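You operate a simulated robot arm through the tools that you are given. There is no shell and no other tool.

The job below is to be done with a simulated two-armed robot. You get a single attempt, and the scene is never put back.

TASK
Change the crank winder's empty feed bobbin for the Thick one.
Fine: brake on first and leave it on; empty bobbin on tray N30; push the guide in; leave the others.
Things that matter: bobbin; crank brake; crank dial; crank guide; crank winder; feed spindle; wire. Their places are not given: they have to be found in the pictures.

The check looks at the end state, three seconds after you hand in, the way a careful person would. Anything else that was tipped, shoved, dropped, spilled or broken makes it a failure.

THE ROBOT
Two 7-joint arms with two-finger parallel grippers on one trunk that stands fixed in place. Base frame: the origin is at the foot of the trunk, x ahead of it, y to its left, z up. Lengths are in mm, angles in degrees, forces in N, time in s.
The left shoulder is at [50, 187, 1060], the right one opposite. Each reaches about 776 mm from its shoulder. Payload 3.43 kg a hand.
The tool frame of a hand sits at the grasp point between the pads (the TCP): z along the fingers, y along the line on which they close. The tips reach 30 mm beyond it. The gripper opens to 94 mm. The fingers are 28 mm wide and 10 mm thick; the gripper's body (50 by 96 mm) begins 55 mm behind the TCP.
Orientation is told as [roll, pitch, yaw] about the base's x, y, z axes, in that order, counted from this pose: with the fingers straight down and closing along the base's y, the tool's x points along the base's -x, its y along +y and its z along -z.

THE INTERFACE
- The arms move only by the tool arm_command. It takes "left_moves", "right_moves" or both (then of equal length, played together; a hand with none holds still); each is a list of rows, each a list of 2 entries, a list of its own where there are three numbers: the shift along the base's x, y, z in mm, then the turn, a rotation vector about the base's x, y, z in degrees. In form: [[[x, y, z], [ax, ay, az]], ...]. A call has 1 to 20 rows; each row shifts and turns the commanded pose from where the row before left it. "left_fingers" and "right_fingers" are, for a hand that has rows, the finger opening in mm, from 0 to 94, set as the call begins (left out, the last holds). Rows are played at 5 a second. More than 50 mm and 8.6 degrees between two rows, or a gripper value outside its range, and nothing of the call is played. Where a pose cannot be reached the arm comes as near as it can. A force on the tool above 90 N (or 10 N above the force at the start of the call, whichever is more), or a blocked arm, ends the call early, and 0.2 s more pass. The fingers move at their own pace (about 153 mm/s each) and stop on an object; they squeeze with about 40 N. The grip force told is the motor's: it shows also when the fingers shut on nothing. Time passes only in rows, and 0.2 s behind the last, so rows that do not move let the fingers close. It gives the time, the measured TCP pose, the force on the tool (base axes), the opening and the grip force at its end, in the units of the frame above (readings bear some noise), with the torque about the TCP (base axes, N m) and any sound that the robot's microphone picked up.
- Cameras (640 x 400 px; columns grow to the right, rows downward): "scene" is now at [124.1, -54.1, 1222.5]; the picture's right is [-0.61, -0.79, 0.00], its down [-0.41, 0.31, -0.86] and it looks along [0.68, -0.52, -0.51] (base axes); focal length 257 px, centre (320, 200). "left" rides on the left gripper at [76, -14, -102] in its tool frame; the picture's right is [0.18, 0.98, 0.00], its down [-0.75, 0.14, -0.64] and it looks along [-0.63, 0.12, 0.77] (tool axes); focal length 243 px, centre (320, 200). "right" rides on the right gripper at [76, 14, -103] in its tool frame; the picture's right is [-0.18, 0.98, 0.00], its down [-0.75, -0.14, -0.64] and it looks along [-0.63, -0.12, 0.77] (tool axes); focal length 243 px, centre (320, 200).
- capture(camera): a new picture of that camera. It takes no simulated time.
- raise_lower(by): slides the trunk up (or, below 0, down) by that many mm; the arms and the scene camera ride with it, the base frame stays. It gives what a move gives, with no picture.
- pan_tilt(pan, tilt): turns the head with the scene camera to pan (to the left, within 80 degrees either way) and tilt (down, from -29 to 69), counted from straight ahead of the robot. It gives what a move gives.
- locate(camera, pixels): there is no depth. For up to 12 entries [column, row, z] of the newest picture of that camera ("zoom" is the newest enlarged one), the place [x, y] in the base frame at which the ray of that pixel passes the height z, good to about 2 mm, but the place of the scene camera against the robot may be out by one fixed shift of up to 12 mm in any direction. It takes no simulated time.
- close_up(camera, box): a new picture of the part [left, top, right, bottom] of that camera's present view, enlarged. It takes no simulated time.
- job_done(): hands the job in; it is judged then, once.

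Unless the task says otherwise, let go and move clear before handing in.

The tools are called as a command line: name --argument value ..., lists and objects as JSON in quotes. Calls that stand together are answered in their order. arm_command: Moves the arms, as the interface text tells. Its arguments: {"type":"object","properties":{"left_moves":{"type":"array"},"left_fingers":{"type":"number"},"right_moves":{"type":"array"},"right_fingers":{"type":"number"}},"required":[]} The other tools are called the same way: raise_lower (by) moves the trunk up or down; pan_tilt (pan, tilt) turns the head that bears the scene camera; capture (camera) takes a picture; locate (camera, pixels) gives the place at which the rays of pixels pass given heights; close_up (camera, box) takes an enlarged picture of a part of a camera's view; job_done () hands the job in.

At the start:

```text
t: 0.0
left_position: [403.1, -24.3, 1094.1]
left_ee_rot: [-0.1, 0.1, 0.2]
left_force: [-0.5, -0.3, -0.2]
left_torque: [0.0, 0.02, 0.01]
left_finger_gap: 94.0
left_grip_force: 0.1
right_position: [309.7, -394.3, 1086.4]
right_ee_rot: [0.0, 0.1, -0.1]
right_force: [-0.7, -0.1, -0.6]
right_torque: [0.01, 0.02, 0.0]
right_finger_gap: 94.2
right_grip_force: 0.0
trunk travel left (down, up): [-275.0, 157.0]
head pan, tilt (commanded): [-37.4, 30.8]
```

scene: 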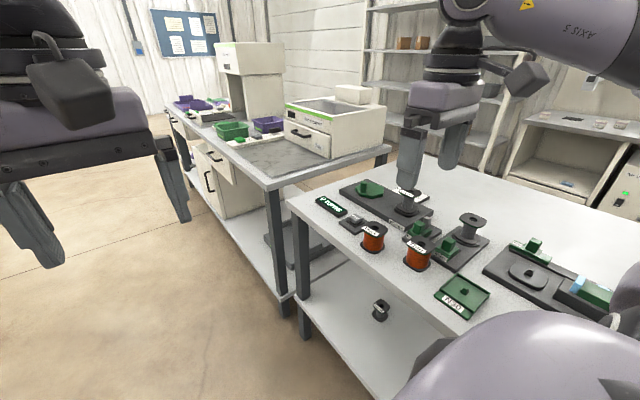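
right: 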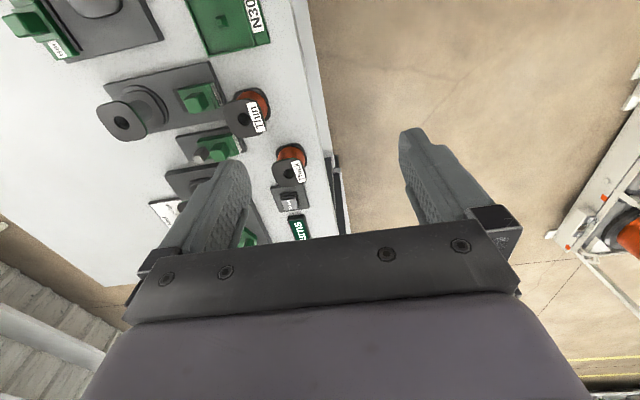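
left: 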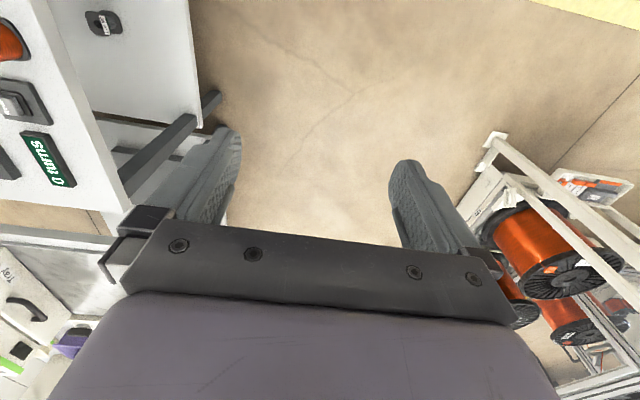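

The scene picture shows the winders on the right table (around columns 340–620, rows 180–310). I'll take close-ups to identify the crank winder, its brake, guide, the bobbins and the tray N30.

close_up --camera "scene" --box '[300, 160, 500, 320]'

close_up --camera "scene" --box '[440, 200, 640, 330]'

close_up --camera "right" --box '[0, 0, 340, 260]'

```text
2.50 times, centred on (400, 240) of scene
```

zoom: 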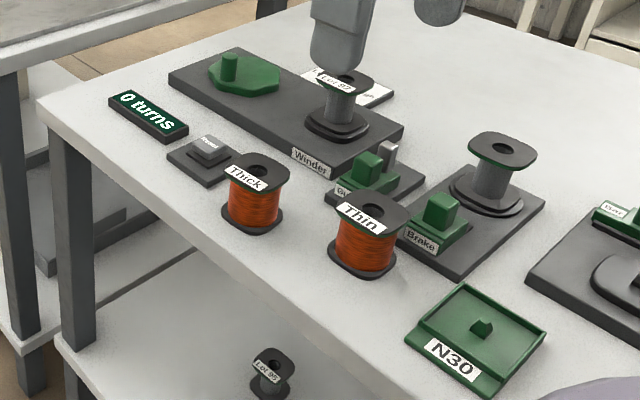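

```text
3.08 times, centred on (540, 265) of scene
```

zoom: 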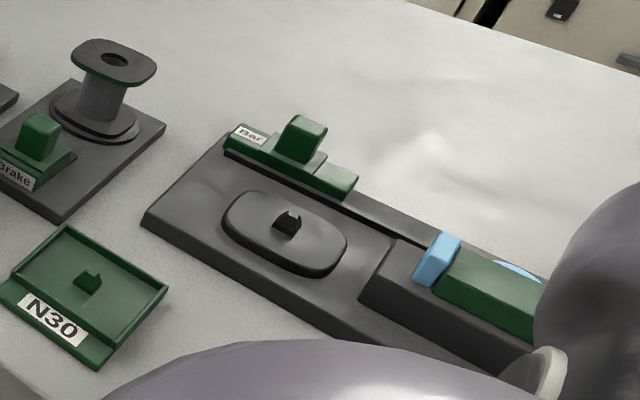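

```text
1.54 times, centred on (170, 130) of right
```

zoom: 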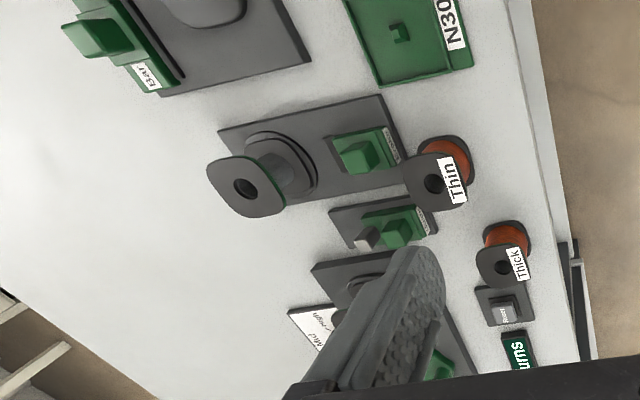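

The scene shows the Winder base, Guide block, Brake block, feed spindle with an empty black bobbin, Thick and Thin bobbins and the N30 tray. I'll triangulate heights by locating the same features in both cameras.

locate --camera "right" --pixels '[[121, 123, 700], [121, 123, 800], [121, 123, 900], [289, 174, 700], [289, 174, 800], [289, 174, 900], [222, 19, 700], [222, 19, 800], [222, 19, 900], [241, 118, 700], [241, 118, 800], [241, 118, 900]]'

locate --camera "scene" --pixels '[[473, 219, 700], [473, 219, 800], [473, 219, 900], [374, 228, 700], [374, 228, 800], [374, 228, 900], [464, 290, 700], [464, 290, 800], [464, 290, 900], [420, 243, 700], [420, 243, 800], [420, 243, 900]]'

```text
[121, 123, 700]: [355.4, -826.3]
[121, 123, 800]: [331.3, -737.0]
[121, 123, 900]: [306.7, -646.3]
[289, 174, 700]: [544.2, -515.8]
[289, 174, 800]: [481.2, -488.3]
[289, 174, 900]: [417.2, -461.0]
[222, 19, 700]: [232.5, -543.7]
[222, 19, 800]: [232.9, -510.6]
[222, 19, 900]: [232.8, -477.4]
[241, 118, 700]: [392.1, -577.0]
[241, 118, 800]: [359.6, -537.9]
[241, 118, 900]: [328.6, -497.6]
```

```text
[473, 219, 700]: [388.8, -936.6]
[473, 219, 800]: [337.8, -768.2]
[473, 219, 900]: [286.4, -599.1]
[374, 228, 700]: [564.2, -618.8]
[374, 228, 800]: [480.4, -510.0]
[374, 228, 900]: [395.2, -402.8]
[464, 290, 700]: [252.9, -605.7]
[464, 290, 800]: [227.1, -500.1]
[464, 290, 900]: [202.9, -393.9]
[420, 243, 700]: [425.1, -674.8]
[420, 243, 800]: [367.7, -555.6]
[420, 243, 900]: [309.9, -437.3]
```

Triangulation puts the table top near z≈775, the feed bobbin top near (320,-700,840), Thick near (460,-480,~825). I'll turn the head toward the table for a fuller view.

pan_tilt --pan -55 --tilt 38

capture --camera "scene"

```text
t: 0.8
left_position: [402.2, -25.6, 1095.1]
left_ee_rot: [0.0, 0.0, 0.1]
left_force: [-0.5, 0.0, 0.6]
left_torque: [0.0, -0.01, -0.01]
left_finger_gap: 93.7
left_grip_force: 0.1
right_position: [309.6, -396.2, 1087.9]
right_ee_rot: [0.0, 0.0, -0.1]
right_force: [0.8, 0.5, 0.4]
right_torque: [0.04, -0.01, 0.0]
right_finger_gap: 94.1
right_grip_force: 0.1
trunk travel left (down, up): [-275.0, 157.0]
head pan, tilt (commanded): [-55.0, 38.0]
```

```text
taken
```

scene: 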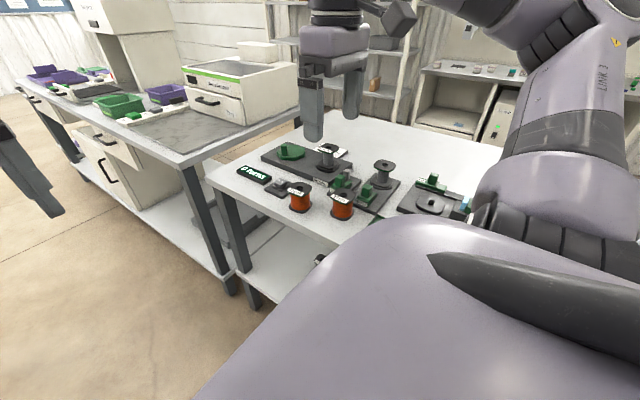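

The arm now fills much of the scene view, so I'll use the right-hand camera instead. I'll move the right hand back and over the table to look forward and down on the whole set.

arm_command --right_moves '[[[-20, -40, 10], [0, 0, 0]], [[-20, -40, 10], [0, 0, 0]], [[-20, -40, 10], [0, 0, 0]], [[-10, -40, 5], [0, 0, 0]], [[0, 0, 0], [0, 0, 0]]]'

capture --camera "right"

capture --camera "scene"

```text
t: 2.0
left_position: [403.4, -25.8, 1093.8]
left_ee_rot: [0.0, -0.1, 0.2]
left_force: [-0.2, 0.3, 0.4]
left_torque: [0.03, 0.02, 0.01]
left_finger_gap: 93.9
left_grip_force: 0.1
right_position: [249.4, -509.0, 1103.7]
right_ee_rot: [0.0, 0.0, -0.2]
right_force: [1.2, 1.3, 0.6]
right_torque: [-0.02, 0.02, 0.0]
right_finger_gap: 94.0
right_grip_force: 0.1
right hand out of reach, approached as far as the arm can: row 3, 4
trunk travel left (down, up): [-275.0, 157.0]
head pan, tilt (commanded): [-55.0, 38.0]
```

```text
taken
```

right: 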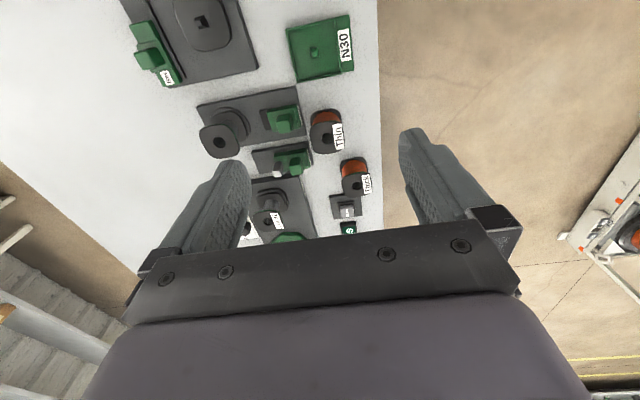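

```text
taken
```

scene: 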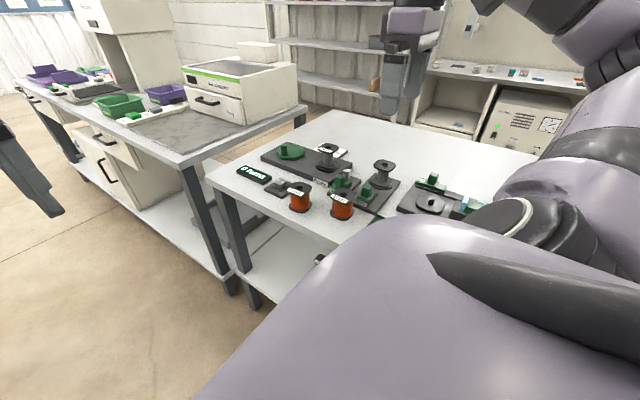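

From here the right camera shows the feed bobbin at (222,140), brake (285,120), guide (290,158), Thin (327,135), Thick (355,180) and N30 (315,50). Let me enlarge this.

close_up --camera "right" --box '[180, 70, 400, 250]'

close_up --camera "scene" --box '[220, 120, 420, 240]'

close_up --camera "scene" --box '[310, 140, 420, 220]'

```text
2.22 times, centred on (290, 160) of right
```

zoom: 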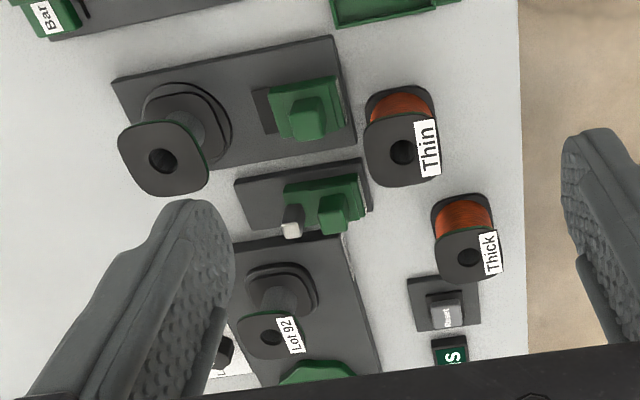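

```text
3.20 times, centred on (320, 180) of scene
```

zoom: 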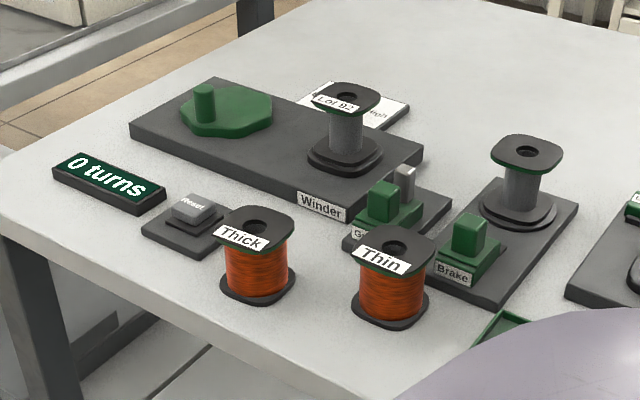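

```text
5.00 times, centred on (365, 180) of scene
```

zoom: 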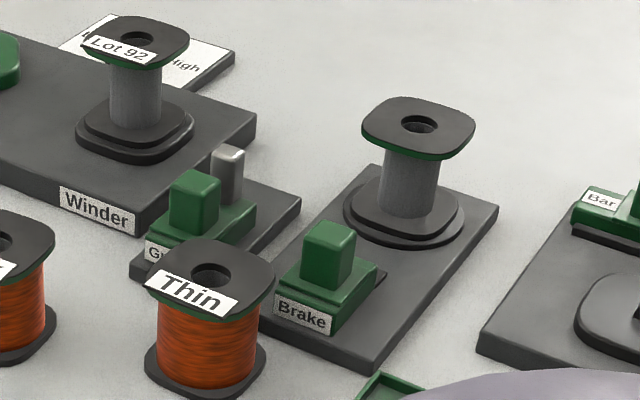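

The brake block has a dark slot on its spindle side (-y), and the guide block has free base on its -y side too, so both seem to slide toward -y. I'll lower the hand and reach outward for closer views, testing the reach.

arm_command --right_moves '[[[0, 0, -40], [0, 0, 0]], [[0, 0, -40], [0, 0, 0]], [[-10, -30, -30], [0, 0, 0]], [[-10, -40, 0], [0, 0, 0]], [[-10, -40, 0], [0, 0, 0]], [[0, 0, 0], [0, 0, 0]]]'

capture --camera "right"

capture --camera "scene"

```text
t: 3.4
left_position: [402.5, -24.3, 1093.4]
left_ee_rot: [-0.1, -0.1, 0.1]
left_force: [0.5, -0.4, 0.1]
left_torque: [-0.02, -0.01, 0.0]
left_finger_gap: 94.0
left_grip_force: 0.1
right_position: [247.5, -528.6, 1006.1]
right_ee_rot: [0.1, 0.0, 0.0]
right_force: [0.7, -0.4, 0.2]
right_torque: [0.0, 0.01, 0.01]
right_finger_gap: 94.0
right_grip_force: 0.1
right hand out of reach, approached as far as the arm can: row 3, 4, 5
trunk travel left (down, up): [-275.0, 157.0]
head pan, tilt (commanded): [-55.0, 38.0]
```

```text
taken
```

right: 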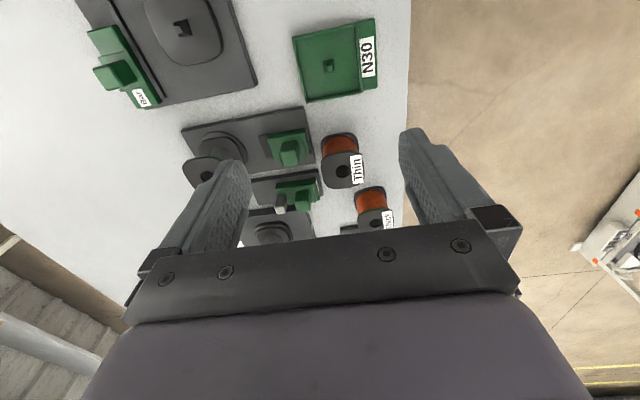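

```text
taken
```

scene: 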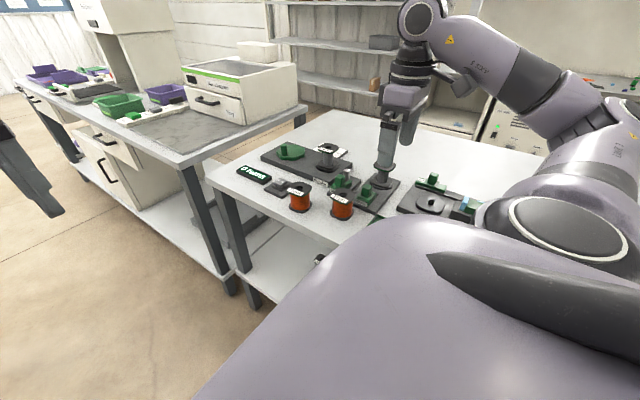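

The hand stopped at (247,-529,1006): reach is limited at this height since the wrist sits well above the shoulder. I'll go lower (still clear above objects, tallest ≈845) and try reaching outward again.

arm_command --right_moves '[[[0, 0, -40], [0, 0, 0]], [[0, 0, -40], [0, 0, 0]], [[0, -40, 0], [0, 0, 0]], [[0, -40, 0], [0, 0, 0]], [[0, 0, 0], [0, 0, 0]]]'

capture --camera "right"

```text
t: 4.6
left_position: [402.5, -25.7, 1094.5]
left_ee_rot: [0.0, -0.1, 0.3]
left_force: [1.0, 0.3, 0.4]
left_torque: [-0.02, -0.03, 0.02]
left_finger_gap: 94.1
left_grip_force: 0.0
right_position: [258.4, -524.3, 924.1]
right_ee_rot: [0.0, 0.0, -0.1]
right_force: [0.4, 0.0, -1.0]
right_torque: [-0.01, 0.03, 0.02]
right_finger_gap: 94.3
right_grip_force: 0.1
right hand out of reach, approached as far as the arm can: row 2, 3, 4
trunk travel left (down, up): [-275.0, 157.0]
head pan, tilt (commanded): [-55.0, 38.0]
```

```text
taken
```

right: 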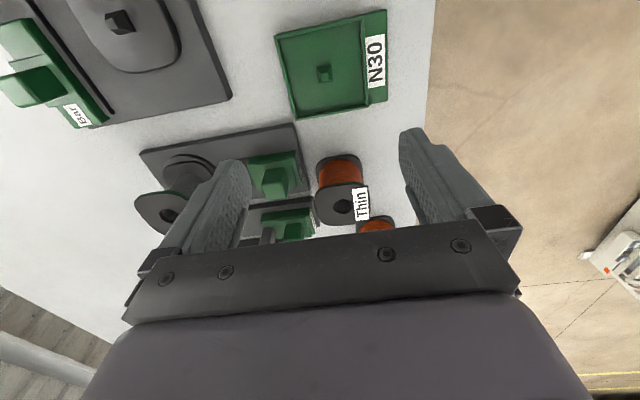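

Reach to -y seems limited by a wrist/shoulder joint rather than distance (y≈-525 at all heights). I'll try yawing the hand outward (about -z) and then reach again.

arm_command --right_moves '[[[0, 10, 10], [0, 0, -8]], [[0, 0, 0], [0, 0, -8]], [[0, 0, 0], [0, 0, -8]], [[0, 0, 0], [0, 0, -8]], [[0, 0, 0], [0, 0, -8]], [[0, -30, 0], [0, 0, 0]], [[0, -30, 0], [0, 0, 0]], [[0, -30, 0], [0, 0, 0]], [[0, 0, 0], [0, 0, 0]]]'

capture --camera "right"

```text
t: 6.6
left_position: [402.4, -24.5, 1094.0]
left_ee_rot: [0.1, 0.0, 0.1]
left_force: [1.0, -0.4, 0.2]
left_torque: [0.01, -0.01, 0.01]
left_finger_gap: 94.1
left_grip_force: 0.1
right_position: [259.3, -599.4, 934.3]
right_ee_rot: [0.1, 0.0, -40.0]
right_force: [0.1, -0.3, 0.4]
right_torque: [0.04, -0.02, 0.0]
right_finger_gap: 93.9
right_grip_force: 0.0
trunk travel left (down, up): [-275.0, 157.0]
head pan, tilt (commanded): [-55.0, 38.0]
```

```text
taken
```

right: 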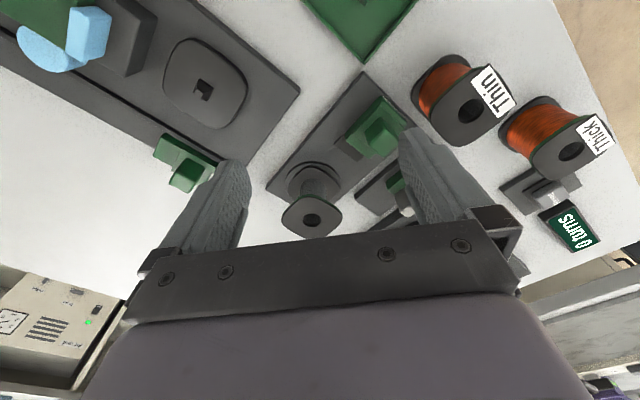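

Yawing by -40° freed the reach: now at (259,-599,934), with the feed bobbin at (312,220), brake (375,125), Thin (470,105), Thick (570,150). Let me zoom in on details here.

close_up --camera "right" --box '[240, 60, 440, 240]'

close_up --camera "right" --box '[140, 20, 300, 120]'

locate --camera "right" --pixels '[[312, 220, 800], [312, 220, 840], [312, 220, 880], [470, 110, 800], [470, 110, 830], [470, 110, 860], [571, 152, 800], [571, 152, 830], [571, 152, 860]]'

```text
2.22 times, centred on (340, 150) of right
```

zoom: 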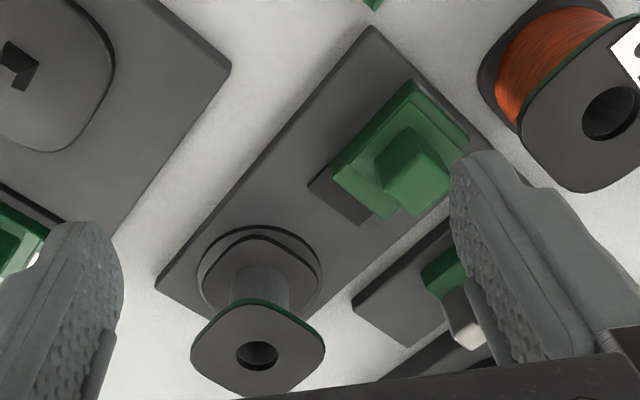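

```text
4.00 times, centred on (220, 70) of right
```

zoom: 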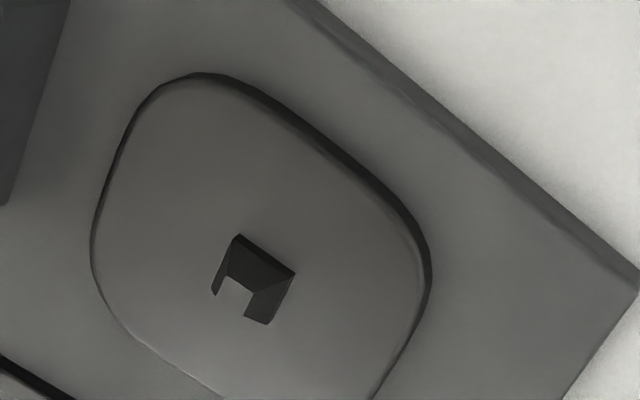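

```text
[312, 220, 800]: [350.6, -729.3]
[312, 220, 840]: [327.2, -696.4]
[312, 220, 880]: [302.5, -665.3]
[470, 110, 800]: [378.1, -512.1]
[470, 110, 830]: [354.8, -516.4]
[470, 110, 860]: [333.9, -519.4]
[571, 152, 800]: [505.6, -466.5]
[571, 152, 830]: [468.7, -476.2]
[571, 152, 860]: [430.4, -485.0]
```

The feed bobbin top triangulates to about (321,-692,848) and Thick's top to about (455,-478,840). I'll back the hand off to look at the N30 tray and table plane for dimensions.

arm_command --right_moves '[[[-25, 30, 20], [0, 0, 0]], [[-25, 30, 20], [0, 0, 0]], [[-25, 30, 20], [0, 0, 0]], [[-20, 20, 10], [0, 0, 0]], [[0, 0, 0], [0, 0, 0]]]'

capture --camera "right"

close_up --camera "right" --box '[260, 0, 500, 150]'

capture --camera "scene"

```text
t: 7.8
left_position: [403.2, -24.0, 1094.0]
left_ee_rot: [0.0, 0.0, 0.1]
left_force: [0.3, 0.1, -0.4]
left_torque: [0.0, 0.02, -0.02]
left_finger_gap: 93.9
left_grip_force: 0.1
right_position: [163.5, -494.3, 1002.9]
right_ee_rot: [0.0, 0.0, -40.1]
right_force: [0.4, -0.4, -0.3]
right_torque: [-0.02, 0.0, -0.01]
right_finger_gap: 94.0
right_grip_force: 0.1
trunk travel left (down, up): [-275.0, 157.0]
head pan, tilt (commanded): [-55.0, 38.0]
```

```text
taken
```

right: 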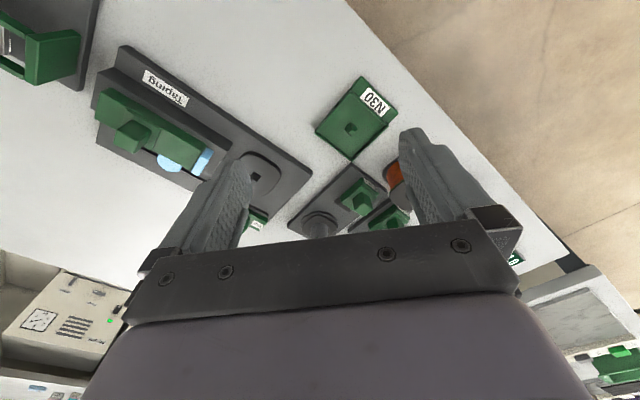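

```text
2.67 times, centred on (380, 75) of right
```

zoom: 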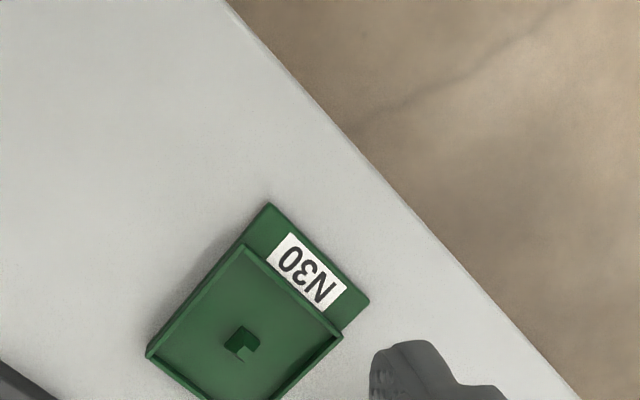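

```text
taken
```

scene: 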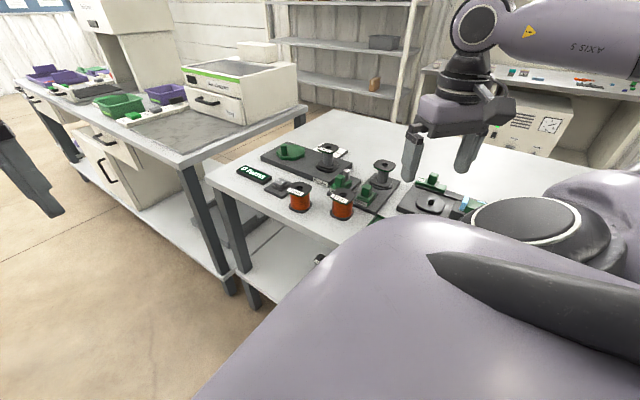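

The N30 tray lies at about (355,120) with its peg at (351,129), label on the table-edge side. I'll locate tray and table-level features at several heights for triangulation.

locate --camera "zoom" --pixels '[[243, 343, 760], [243, 343, 780], [243, 343, 800], [268, 203, 770], [268, 203, 790], [369, 302, 770], [369, 302, 790], [147, 357, 770], [147, 357, 790], [343, 338, 770], [343, 338, 790], [240, 248, 780]]'

locate --camera "right" --pixels '[[311, 168, 770], [311, 168, 790], [315, 230, 800], [315, 230, 840]]'

```text
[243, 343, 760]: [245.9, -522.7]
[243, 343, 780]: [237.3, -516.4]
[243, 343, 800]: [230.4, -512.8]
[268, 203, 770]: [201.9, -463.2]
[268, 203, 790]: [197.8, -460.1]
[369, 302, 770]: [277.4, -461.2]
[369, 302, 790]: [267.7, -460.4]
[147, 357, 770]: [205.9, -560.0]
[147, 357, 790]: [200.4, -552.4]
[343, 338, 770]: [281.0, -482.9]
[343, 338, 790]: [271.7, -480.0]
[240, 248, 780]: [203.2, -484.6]
```

```text
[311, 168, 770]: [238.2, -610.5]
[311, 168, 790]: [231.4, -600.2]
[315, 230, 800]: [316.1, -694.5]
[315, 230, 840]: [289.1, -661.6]
```

The tray peg is at about (235,-516,790), tray ~75 mm wide, axis-aligned, table near z≈770. I'll yaw the hand to -90° and come nearer the tray to see its peg and later the bobbins in detail.

arm_command --right_moves '[[[11, 3, -15], [0, 0, -7.15]], [[11, 3, -15], [0, 0, -7.15]], [[11, 3, -15], [0, 0, -7.15]], [[11, 3, -15], [0, 0, -7.15]], [[11, 3, -15], [0, 0, -7.15]], [[11, 3, -15], [0, 0, -7.15]], [[11, 3, -15], [0, 0, -7.1]], [[0, 0, 0], [0, 0, 0]]]'

capture --camera "right"

```text
t: 9.6
left_position: [402.4, -25.5, 1093.5]
left_ee_rot: [-0.1, 0.0, 0.2]
left_force: [1.0, 0.1, 0.5]
left_torque: [-0.02, 0.0, -0.01]
left_finger_gap: 94.0
left_grip_force: 0.0
right_position: [238.2, -472.3, 899.7]
right_ee_rot: [0.0, 0.0, -90.2]
right_force: [0.4, 0.3, 0.1]
right_torque: [0.04, -0.02, -0.01]
right_finger_gap: 93.7
right_grip_force: 0.2
trunk travel left (down, up): [-275.0, 157.0]
head pan, tilt (commanded): [-55.0, 38.0]
```

```text
taken
```

right: 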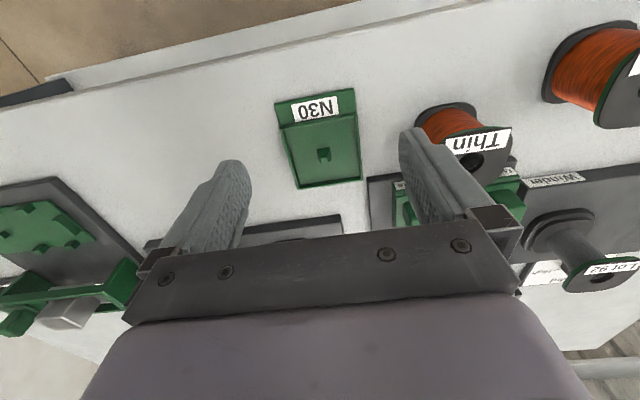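

close_up --camera "right" --box '[260, 80, 380, 200]'

close_up --camera "right" --box '[400, 60, 640, 300]'

locate --camera "right" --pixels '[[323, 155, 780], [323, 155, 790], [323, 155, 800], [275, 101, 770], [275, 101, 780], [353, 89, 770], [298, 187, 790], [362, 177, 790]]'

```text
3.33 times, centred on (320, 140) of right
```

zoom: 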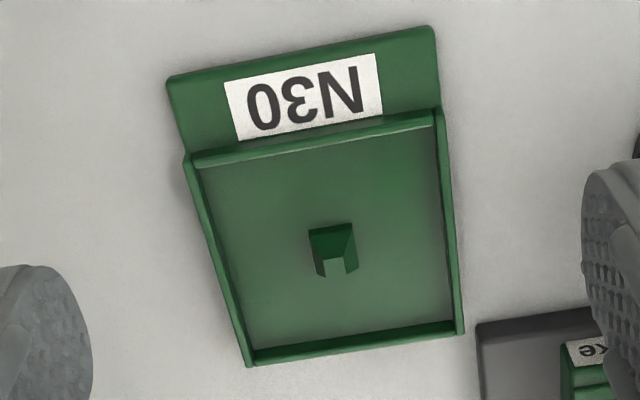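

```text
1.67 times, centred on (520, 180) of right
```

zoom: 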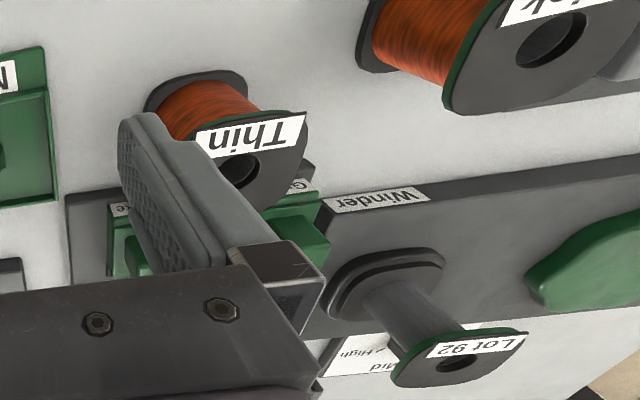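

```text
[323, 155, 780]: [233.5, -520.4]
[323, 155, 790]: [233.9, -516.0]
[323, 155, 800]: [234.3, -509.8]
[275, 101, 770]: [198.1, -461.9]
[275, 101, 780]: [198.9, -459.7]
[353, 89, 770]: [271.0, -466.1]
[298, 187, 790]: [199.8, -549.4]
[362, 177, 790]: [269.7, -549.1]
```

The tray is 73 mm wide (x 198–271), floor with a small peg at about (234.5,-516), rims around. Now I'll move toward the feed spindle with yaw -90° to test the reach and see the feed bobbin.

arm_command --right_moves '[[[10, -20, 30], [0, 0, 0]], [[20, -35, 0], [0, 0, 0]], [[25, -35, 0], [0, 0, 0]], [[28, -35, 0], [0, 0, 0]], [[0, -25, 0], [0, 0, 0]], [[0, 0, 0], [0, 0, 0]]]'

capture --camera "right"

```text
t: 11.0
left_position: [402.5, -24.6, 1093.5]
left_ee_rot: [0.0, 0.1, 0.0]
left_force: [0.0, -0.1, -0.5]
left_torque: [0.0, 0.0, 0.01]
left_finger_gap: 94.0
left_grip_force: 0.0
right_position: [324.7, -622.3, 928.1]
right_ee_rot: [0.0, 0.0, -90.0]
right_force: [0.2, 0.2, -0.1]
right_torque: [-0.02, 0.0, -0.01]
right_finger_gap: 94.1
right_grip_force: 0.1
trunk travel left (down, up): [-275.0, 157.0]
head pan, tilt (commanded): [-55.0, 38.0]
```

```text
taken
```

right: 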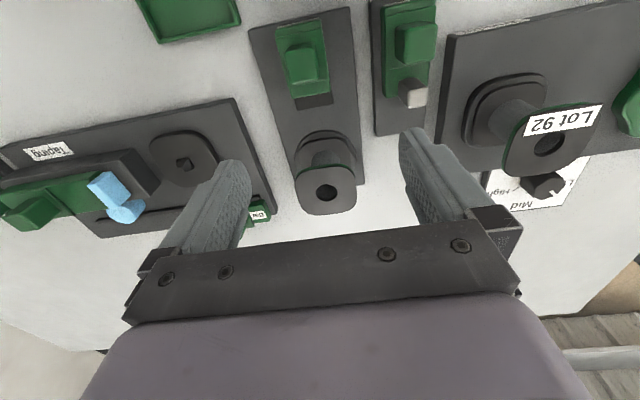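

Reach is fine at yaw -90 (324.7,-622,928). The feed bobbin is at (325,190), brake at (305,60) with a slot below it, guide at (410,50), and a Low/Mid/High dial at (545,185). Zooming in.

close_up --camera "right" --box '[230, 0, 450, 220]'

close_up --camera "right" --box '[440, 80, 640, 220]'

locate --camera "right" --pixels '[[327, 191, 840], [327, 191, 850], [327, 191, 860], [331, 150, 790], [331, 150, 800], [249, 13, 770], [249, 13, 780], [350, 8, 770], [350, 8, 780], [279, 25, 780], [327, 25, 780]]'

```text
1.82 times, centred on (340, 110) of right
```

zoom: 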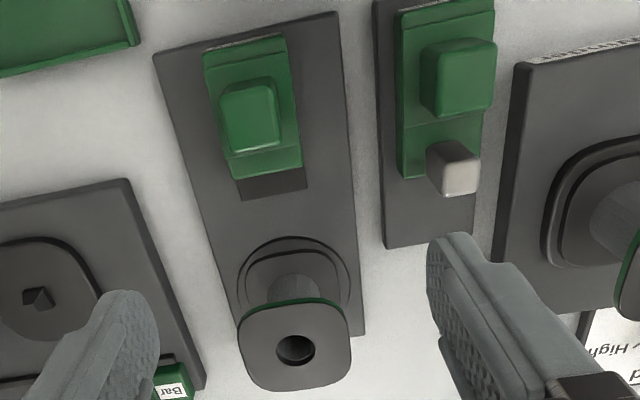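

```text
2.86 times, centred on (540, 150) of right
```

zoom: 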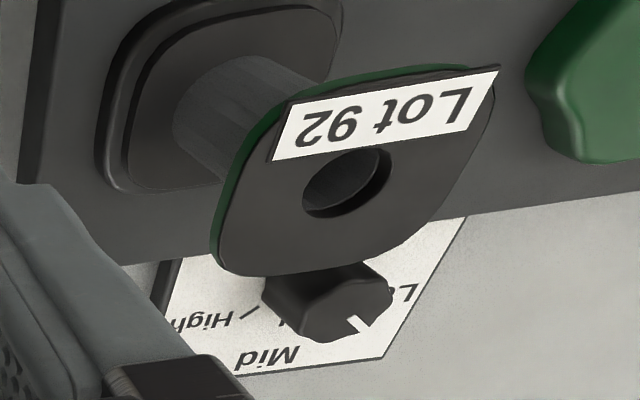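

```text
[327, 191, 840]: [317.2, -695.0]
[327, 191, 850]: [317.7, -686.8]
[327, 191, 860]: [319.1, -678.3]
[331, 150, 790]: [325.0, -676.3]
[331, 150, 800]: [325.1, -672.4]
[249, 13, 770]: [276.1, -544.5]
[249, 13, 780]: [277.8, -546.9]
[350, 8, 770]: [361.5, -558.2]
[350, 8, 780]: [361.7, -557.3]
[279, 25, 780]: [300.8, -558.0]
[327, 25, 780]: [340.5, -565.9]
```

The knob on the card is a separate speed dial (leave alone). The brake block's slot runs toward the spindle (-y). I'll take another view nearer the brake/guide to triangulate heights.

arm_command --right_moves '[[[7, 25, -10], [0, 0, 0]], [[7, 25, -10], [0, 0, 0]], [[7, 20, -8], [0, 0, 0]], [[0, 0, 0], [0, 0, 0]]]'

capture --camera "right"

close_up --camera "right" --box '[240, 20, 440, 180]'

```text
t: 12.0
left_position: [402.8, -24.7, 1094.2]
left_ee_rot: [0.0, 0.0, 0.2]
left_force: [0.7, -0.9, -1.0]
left_torque: [0.03, 0.0, -0.01]
left_finger_gap: 93.9
left_grip_force: 0.1
right_position: [343.4, -552.2, 899.2]
right_ee_rot: [0.0, 0.0, -90.1]
right_force: [0.6, 0.9, -0.3]
right_torque: [-0.01, 0.01, -0.01]
right_finger_gap: 94.0
right_grip_force: 0.1
trunk travel left (down, up): [-275.0, 157.0]
head pan, tilt (commanded): [-55.0, 38.0]
```

```text
taken
```

right: 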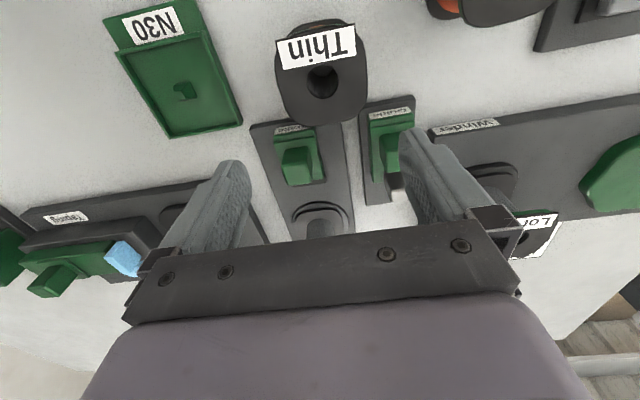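

```text
2.50 times, centred on (340, 100) of right
```

zoom: 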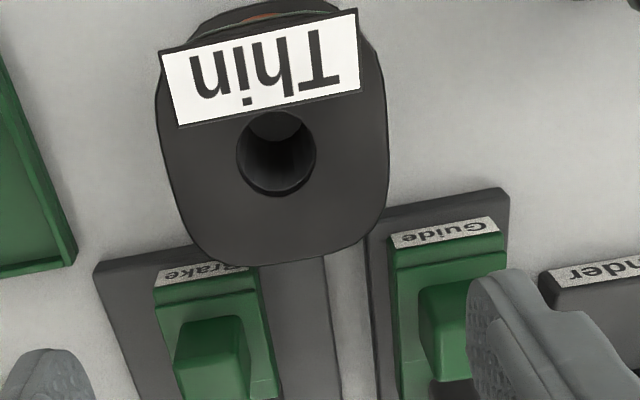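

Thin's flange measures about 56 mm across with a ~20 mm hole. Zooming closer on the brake and guide knobs in this view.

close_up --camera "right" --box '[260, 110, 360, 230]'

close_up --camera "right" --box '[350, 90, 430, 210]'

locate --camera "right" --pixels '[[322, 81, 830], [322, 81, 840], [322, 81, 850], [250, 126, 770], [250, 126, 780], [242, 124, 770], [325, 120, 780]]'

```text
3.33 times, centred on (310, 170) of right
```

zoom: 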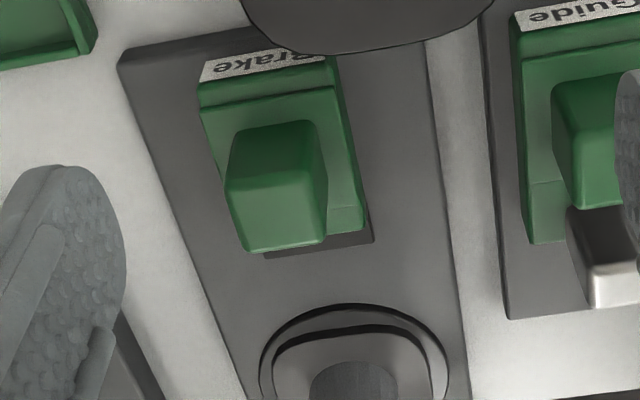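

```text
3.33 times, centred on (390, 150) of right
```

zoom: 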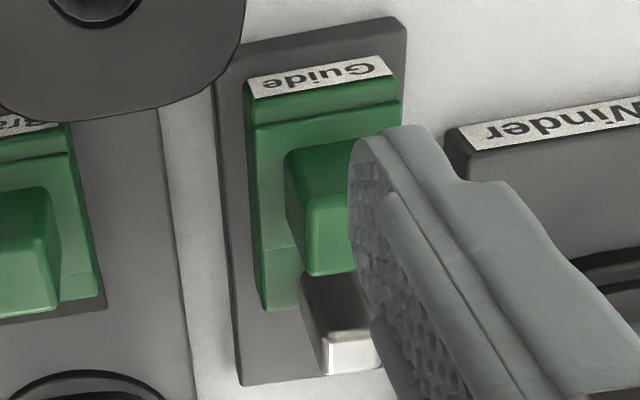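

```text
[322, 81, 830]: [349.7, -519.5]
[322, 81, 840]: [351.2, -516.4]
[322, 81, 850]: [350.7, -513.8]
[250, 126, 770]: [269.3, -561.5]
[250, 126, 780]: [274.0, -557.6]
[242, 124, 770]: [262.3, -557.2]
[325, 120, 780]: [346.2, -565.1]
```

I'll locate the brake-knob top corners in this view at candidate heights, then take a second view from a different place.

close_up --camera "right" --box '[260, 110, 360, 230]'

locate --camera "zoom" --pixels '[[228, 186, 800], [228, 186, 820], [322, 176, 800], [322, 176, 820], [246, 252, 800], [246, 252, 820], [327, 240, 800], [327, 240, 820], [270, 254, 780], [373, 238, 780], [118, 68, 780], [205, 83, 790]]'

arm_command --right_moves '[[[-5, -30, 10], [0, 0, 0]], [[-5, -30, 10], [0, 0, 0]], [[-5, -30, 10], [0, 0, 0]], [[0, 0, 0], [0, 0, 0]]]'

capture --camera "right"

close_up --camera "right" --box '[240, 0, 440, 120]'

```text
3.33 times, centred on (310, 170) of right
```

zoom: 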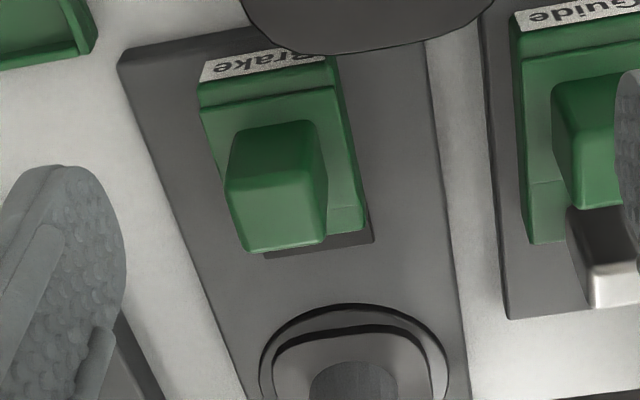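

```text
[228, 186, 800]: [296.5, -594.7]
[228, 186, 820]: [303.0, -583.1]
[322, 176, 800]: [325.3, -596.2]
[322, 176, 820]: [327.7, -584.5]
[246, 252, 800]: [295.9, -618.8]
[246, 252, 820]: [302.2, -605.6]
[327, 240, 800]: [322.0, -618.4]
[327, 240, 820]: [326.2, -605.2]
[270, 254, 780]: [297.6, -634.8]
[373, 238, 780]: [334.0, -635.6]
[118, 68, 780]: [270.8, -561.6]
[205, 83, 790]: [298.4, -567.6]
```

```text
t: 13.0
left_position: [403.0, -25.6, 1093.8]
left_ee_rot: [-0.1, 0.0, 0.1]
left_force: [-0.5, 0.3, -0.3]
left_torque: [0.02, 0.0, -0.01]
left_finger_gap: 94.0
left_grip_force: 0.0
right_position: [328.9, -642.8, 929.7]
right_ee_rot: [0.1, 0.1, -89.9]
right_force: [-0.3, -0.3, 0.0]
right_torque: [0.01, -0.02, -0.02]
right_finger_gap: 94.0
right_grip_force: 0.0
trunk travel left (down, up): [-275.0, 157.0]
head pan, tilt (commanded): [-55.0, 38.0]
```

```text
taken
```

right: 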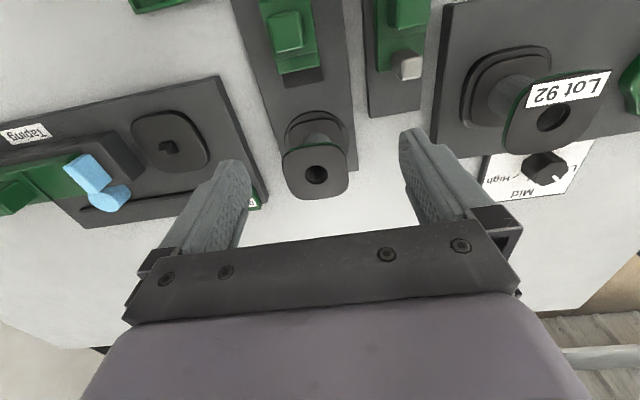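

```text
3.20 times, centred on (340, 60) of right
```

zoom: 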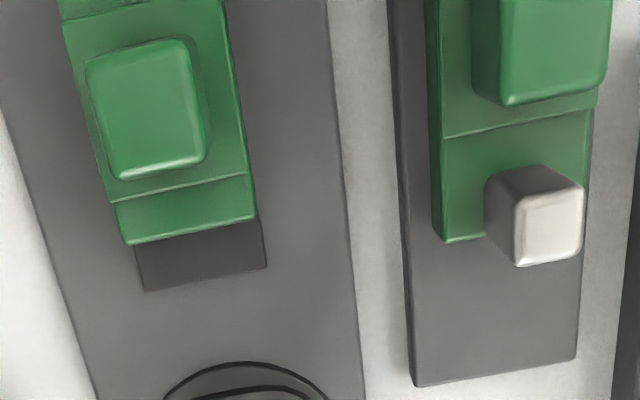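

Now the top faces of the brake knob (zoom corners ~(87,57),(190,40),(207,158),(115,178)) and the guide are visible. Locating them at two heights.

locate --camera "zoom" --pixels '[[87, 57, 800], [87, 57, 820], [190, 40, 800], [190, 40, 820], [118, 178, 800], [118, 178, 820], [207, 158, 800], [207, 158, 820], [132, 245, 790], [255, 222, 790], [146, 291, 780], [268, 268, 780]]'

locate --camera "zoom" --pixels '[[506, 104, 800], [506, 104, 820], [604, 90, 800], [604, 90, 820], [520, 265, 800], [520, 265, 820], [583, 250, 820], [443, 242, 790], [416, 386, 775], [577, 358, 775], [364, 395, 775]]'

locate --camera "right" --pixels '[[316, 175, 840], [316, 175, 850], [316, 175, 860], [316, 130, 780], [316, 130, 790], [554, 116, 840], [554, 116, 850]]'

close_up --camera "right" --box '[270, 90, 370, 210]'

```text
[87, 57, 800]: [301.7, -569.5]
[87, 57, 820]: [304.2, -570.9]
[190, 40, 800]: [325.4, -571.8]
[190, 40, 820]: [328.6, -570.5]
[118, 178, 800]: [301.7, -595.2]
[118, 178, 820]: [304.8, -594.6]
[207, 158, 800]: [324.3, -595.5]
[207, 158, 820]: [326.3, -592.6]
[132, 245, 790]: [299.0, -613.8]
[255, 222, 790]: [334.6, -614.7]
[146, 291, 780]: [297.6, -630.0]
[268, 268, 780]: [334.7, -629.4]
```

```text
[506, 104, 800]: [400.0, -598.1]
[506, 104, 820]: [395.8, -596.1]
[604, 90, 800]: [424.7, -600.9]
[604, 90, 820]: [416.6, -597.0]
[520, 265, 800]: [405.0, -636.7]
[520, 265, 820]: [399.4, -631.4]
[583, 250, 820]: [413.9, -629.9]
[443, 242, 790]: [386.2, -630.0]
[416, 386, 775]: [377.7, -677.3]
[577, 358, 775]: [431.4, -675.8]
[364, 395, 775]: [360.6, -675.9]
```

```text
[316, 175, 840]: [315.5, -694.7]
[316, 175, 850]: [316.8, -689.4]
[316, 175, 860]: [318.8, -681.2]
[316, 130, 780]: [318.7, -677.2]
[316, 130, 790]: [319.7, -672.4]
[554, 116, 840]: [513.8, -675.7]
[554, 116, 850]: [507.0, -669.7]
```

```text
3.33 times, centred on (320, 150) of right
```

zoom: 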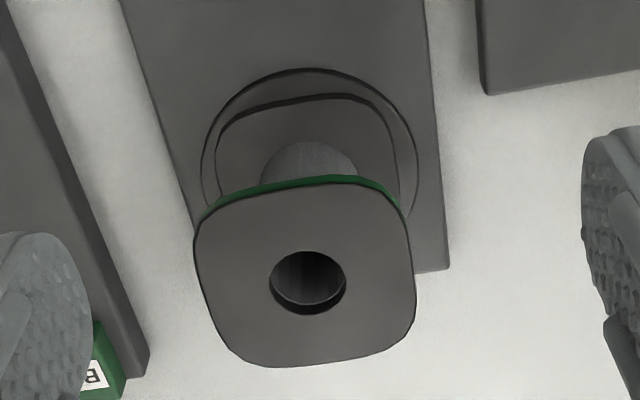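

Triangulation suggests the brake knob top near (320,-581, ~840) and the spindle centre near (318.7,-687). Heights are still uncertain, so I'll gently touch the bare table between N30 and Thin with closed fingers to calibrate z; first move above it.

arm_command --right_moves '[[[-8, 45, 0], [0, 0, 0]], [[-8, 45, 0], [0, 0, 0]], [[-8, 45, 0], [0, 0, 0]], [[-9, 46, 0], [0, 0, 0]], [[0, 0, -40], [0, 0, 0]], [[0, 0, 0], [0, 0, 0]]]' --right_fingers 0

capture --camera "right"

```text
t: 14.4
left_position: [402.1, -25.6, 1092.9]
left_ee_rot: [0.0, 0.0, 0.1]
left_force: [-0.7, 0.5, -0.2]
left_torque: [-0.02, 0.03, 0.04]
left_finger_gap: 94.1
left_grip_force: 0.0
right_position: [297.2, -461.9, 890.9]
right_ee_rot: [0.0, 0.0, -90.2]
right_force: [-0.4, -0.4, 0.6]
right_torque: [0.02, -0.02, 0.01]
right_finger_gap: 0.1
right_grip_force: 32.6
trunk travel left (down, up): [-275.0, 157.0]
head pan, tilt (commanded): [-55.0, 38.0]
```

```text
taken
```

right: 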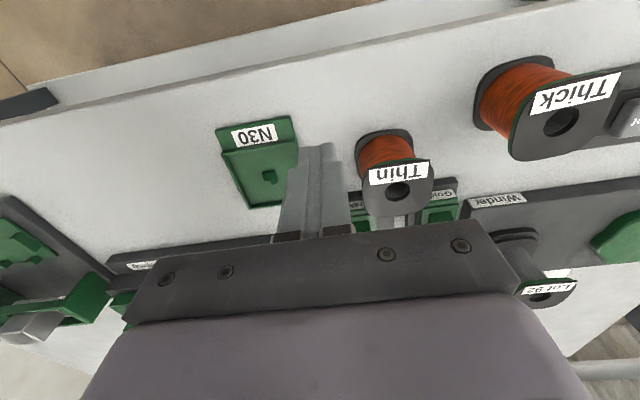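

Closed tips hang between N30 and Thin with clear table below. Descend in small steps while watching the force.

arm_command --right_moves '[[[0, 0, -30], [0, 0, 0]], [[0, 0, -30], [0, 0, 0]], [[0, 0, -10], [0, 0, 0]], [[0, 0, 0], [0, 0, 0]]]'

capture --camera "right"

```text
t: 15.4
left_position: [402.5, -24.4, 1094.5]
left_ee_rot: [0.1, 0.0, 0.2]
left_force: [-0.3, 0.3, -0.4]
left_torque: [0.01, -0.03, -0.04]
left_finger_gap: 93.8
left_grip_force: 0.1
right_position: [296.6, -462.7, 819.3]
right_ee_rot: [0.0, -0.1, -90.0]
right_force: [0.0, 0.1, -0.4]
right_torque: [0.01, 0.01, 0.0]
right_finger_gap: 0.0
right_grip_force: 33.6
trunk travel left (down, up): [-275.0, 157.0]
head pan, tilt (commanded): [-55.0, 38.0]
```

```text
taken
```

right: 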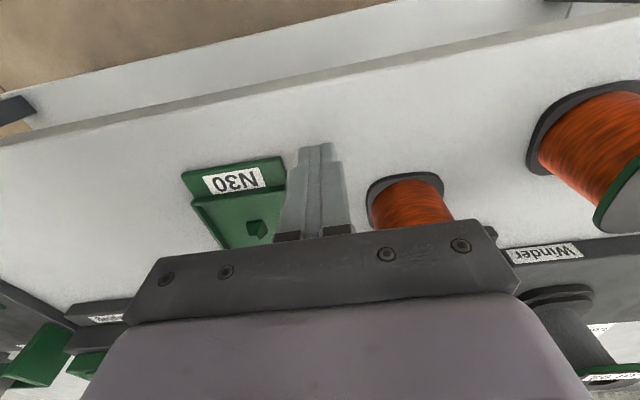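

No contact yet at tip z≈789. Continue in 3 mm steps.

arm_command --right_moves '[[[0, 0, -3], [0, 0, 0]], [[0, 0, -3], [0, 0, 0]], [[0, 0, -2], [0, 0, 0]], [[0, 0, 0], [0, 0, 0]]]'

```text
t: 16.4
left_position: [403.0, -25.0, 1093.0]
left_ee_rot: [0.0, 0.0, 0.1]
left_force: [-0.5, 0.0, -0.1]
left_torque: [-0.03, 0.0, 0.02]
left_finger_gap: 94.3
left_grip_force: 0.0
right_position: [295.4, -461.3, 813.1]
right_ee_rot: [0.0, 0.1, -90.0]
right_force: [-0.1, -0.2, 0.2]
right_torque: [0.01, 0.02, 0.02]
right_finger_gap: 0.3
right_grip_force: 33.5
trunk travel left (down, up): [-275.0, 157.0]
head pan, tilt (commanded): [-55.0, 38.0]
```

Still no force at tip z≈782. Continue down slowly.

arm_command --right_moves '[[[0, 0, -2], [0, 0, 0]], [[0, 0, -2], [0, 0, 0]], [[0, 0, -2], [0, 0, 0]], [[0, 0, 0], [0, 0, 0]]]'

```text
t: 17.4
left_position: [401.6, -22.6, 1095.5]
left_ee_rot: [-0.1, -0.1, 0.0]
left_force: [0.1, -0.2, -1.1]
left_torque: [-0.01, 0.0, 0.03]
left_finger_gap: 94.0
left_grip_force: 0.1
right_position: [297.8, -460.5, 810.6]
right_ee_rot: [0.3, -0.2, -90.0]
right_force: [-5.5, -3.4, 25.5]
right_torque: [0.22, 0.2, 0.22]
right_finger_gap: 0.2
right_grip_force: 32.9
trunk travel left (down, up): [-275.0, 157.0]
head pan, tilt (commanded): [-55.0, 38.0]
```

Contact at TCP z≈810.6, so the table top is z≈780. I'll rise and go above the brake knob at about (320,-581), opening the fingers to 60.

arm_command --right_moves '[[[0, 0, 20], [0, 0, 0]], [[0, 0, 40], [0, 0, 0]], [[0, 0, 35], [0, 0, 0]], [[8, -40, 0], [0, 0, 0]], [[8, -40, 0], [0, 0, 0]], [[6, -40, 0], [0, 0, 0]], [[0, 0, 0], [0, 0, 0]]]' --right_fingers 60

capture --camera "right"

close_up --camera "right" --box '[220, 80, 420, 240]'

```text
t: 19.0
left_position: [402.7, -23.9, 1094.2]
left_ee_rot: [0.0, 0.0, 0.1]
left_force: [-0.6, 0.1, -0.8]
left_torque: [-0.03, 0.01, 0.0]
left_finger_gap: 93.9
left_grip_force: 0.1
right_position: [318.3, -582.0, 902.5]
right_ee_rot: [0.0, -0.1, -89.9]
right_force: [0.8, 0.2, 0.1]
right_torque: [0.01, -0.02, 0.02]
right_finger_gap: 60.0
right_grip_force: 0.1
trunk travel left (down, up): [-275.0, 157.0]
head pan, tilt (commanded): [-55.0, 38.0]
```

```text
taken
```

right: 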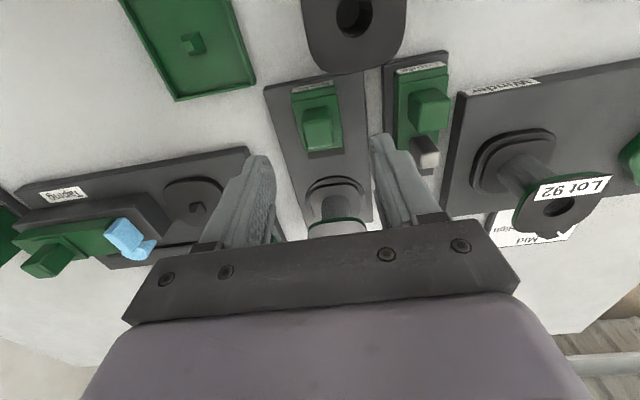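

```text
2.50 times, centred on (320, 160) of right
```

zoom: 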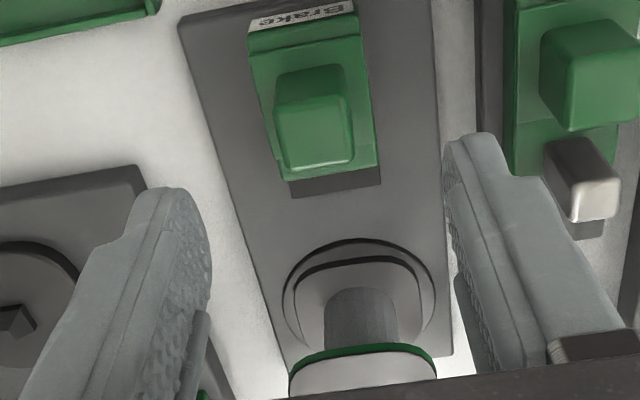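

The brake knob top face sits at zoom (275–352, 98–170), centred under the open fingers. I'll check its location at candidate heights before descending.

locate --camera "zoom" --pixels '[[275, 105, 830], [275, 105, 840], [345, 98, 830], [345, 98, 840], [283, 173, 830], [283, 173, 840], [353, 162, 830], [353, 162, 840], [565, 130, 830], [565, 130, 840], [636, 115, 840], [595, 220, 820]]'

```text
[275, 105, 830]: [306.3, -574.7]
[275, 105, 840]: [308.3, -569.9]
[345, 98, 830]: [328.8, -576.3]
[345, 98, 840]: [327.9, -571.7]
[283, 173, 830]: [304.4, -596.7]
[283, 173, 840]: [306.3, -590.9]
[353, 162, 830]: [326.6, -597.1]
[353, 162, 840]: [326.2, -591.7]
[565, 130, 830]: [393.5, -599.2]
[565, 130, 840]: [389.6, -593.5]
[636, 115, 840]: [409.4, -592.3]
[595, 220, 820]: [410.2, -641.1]
```

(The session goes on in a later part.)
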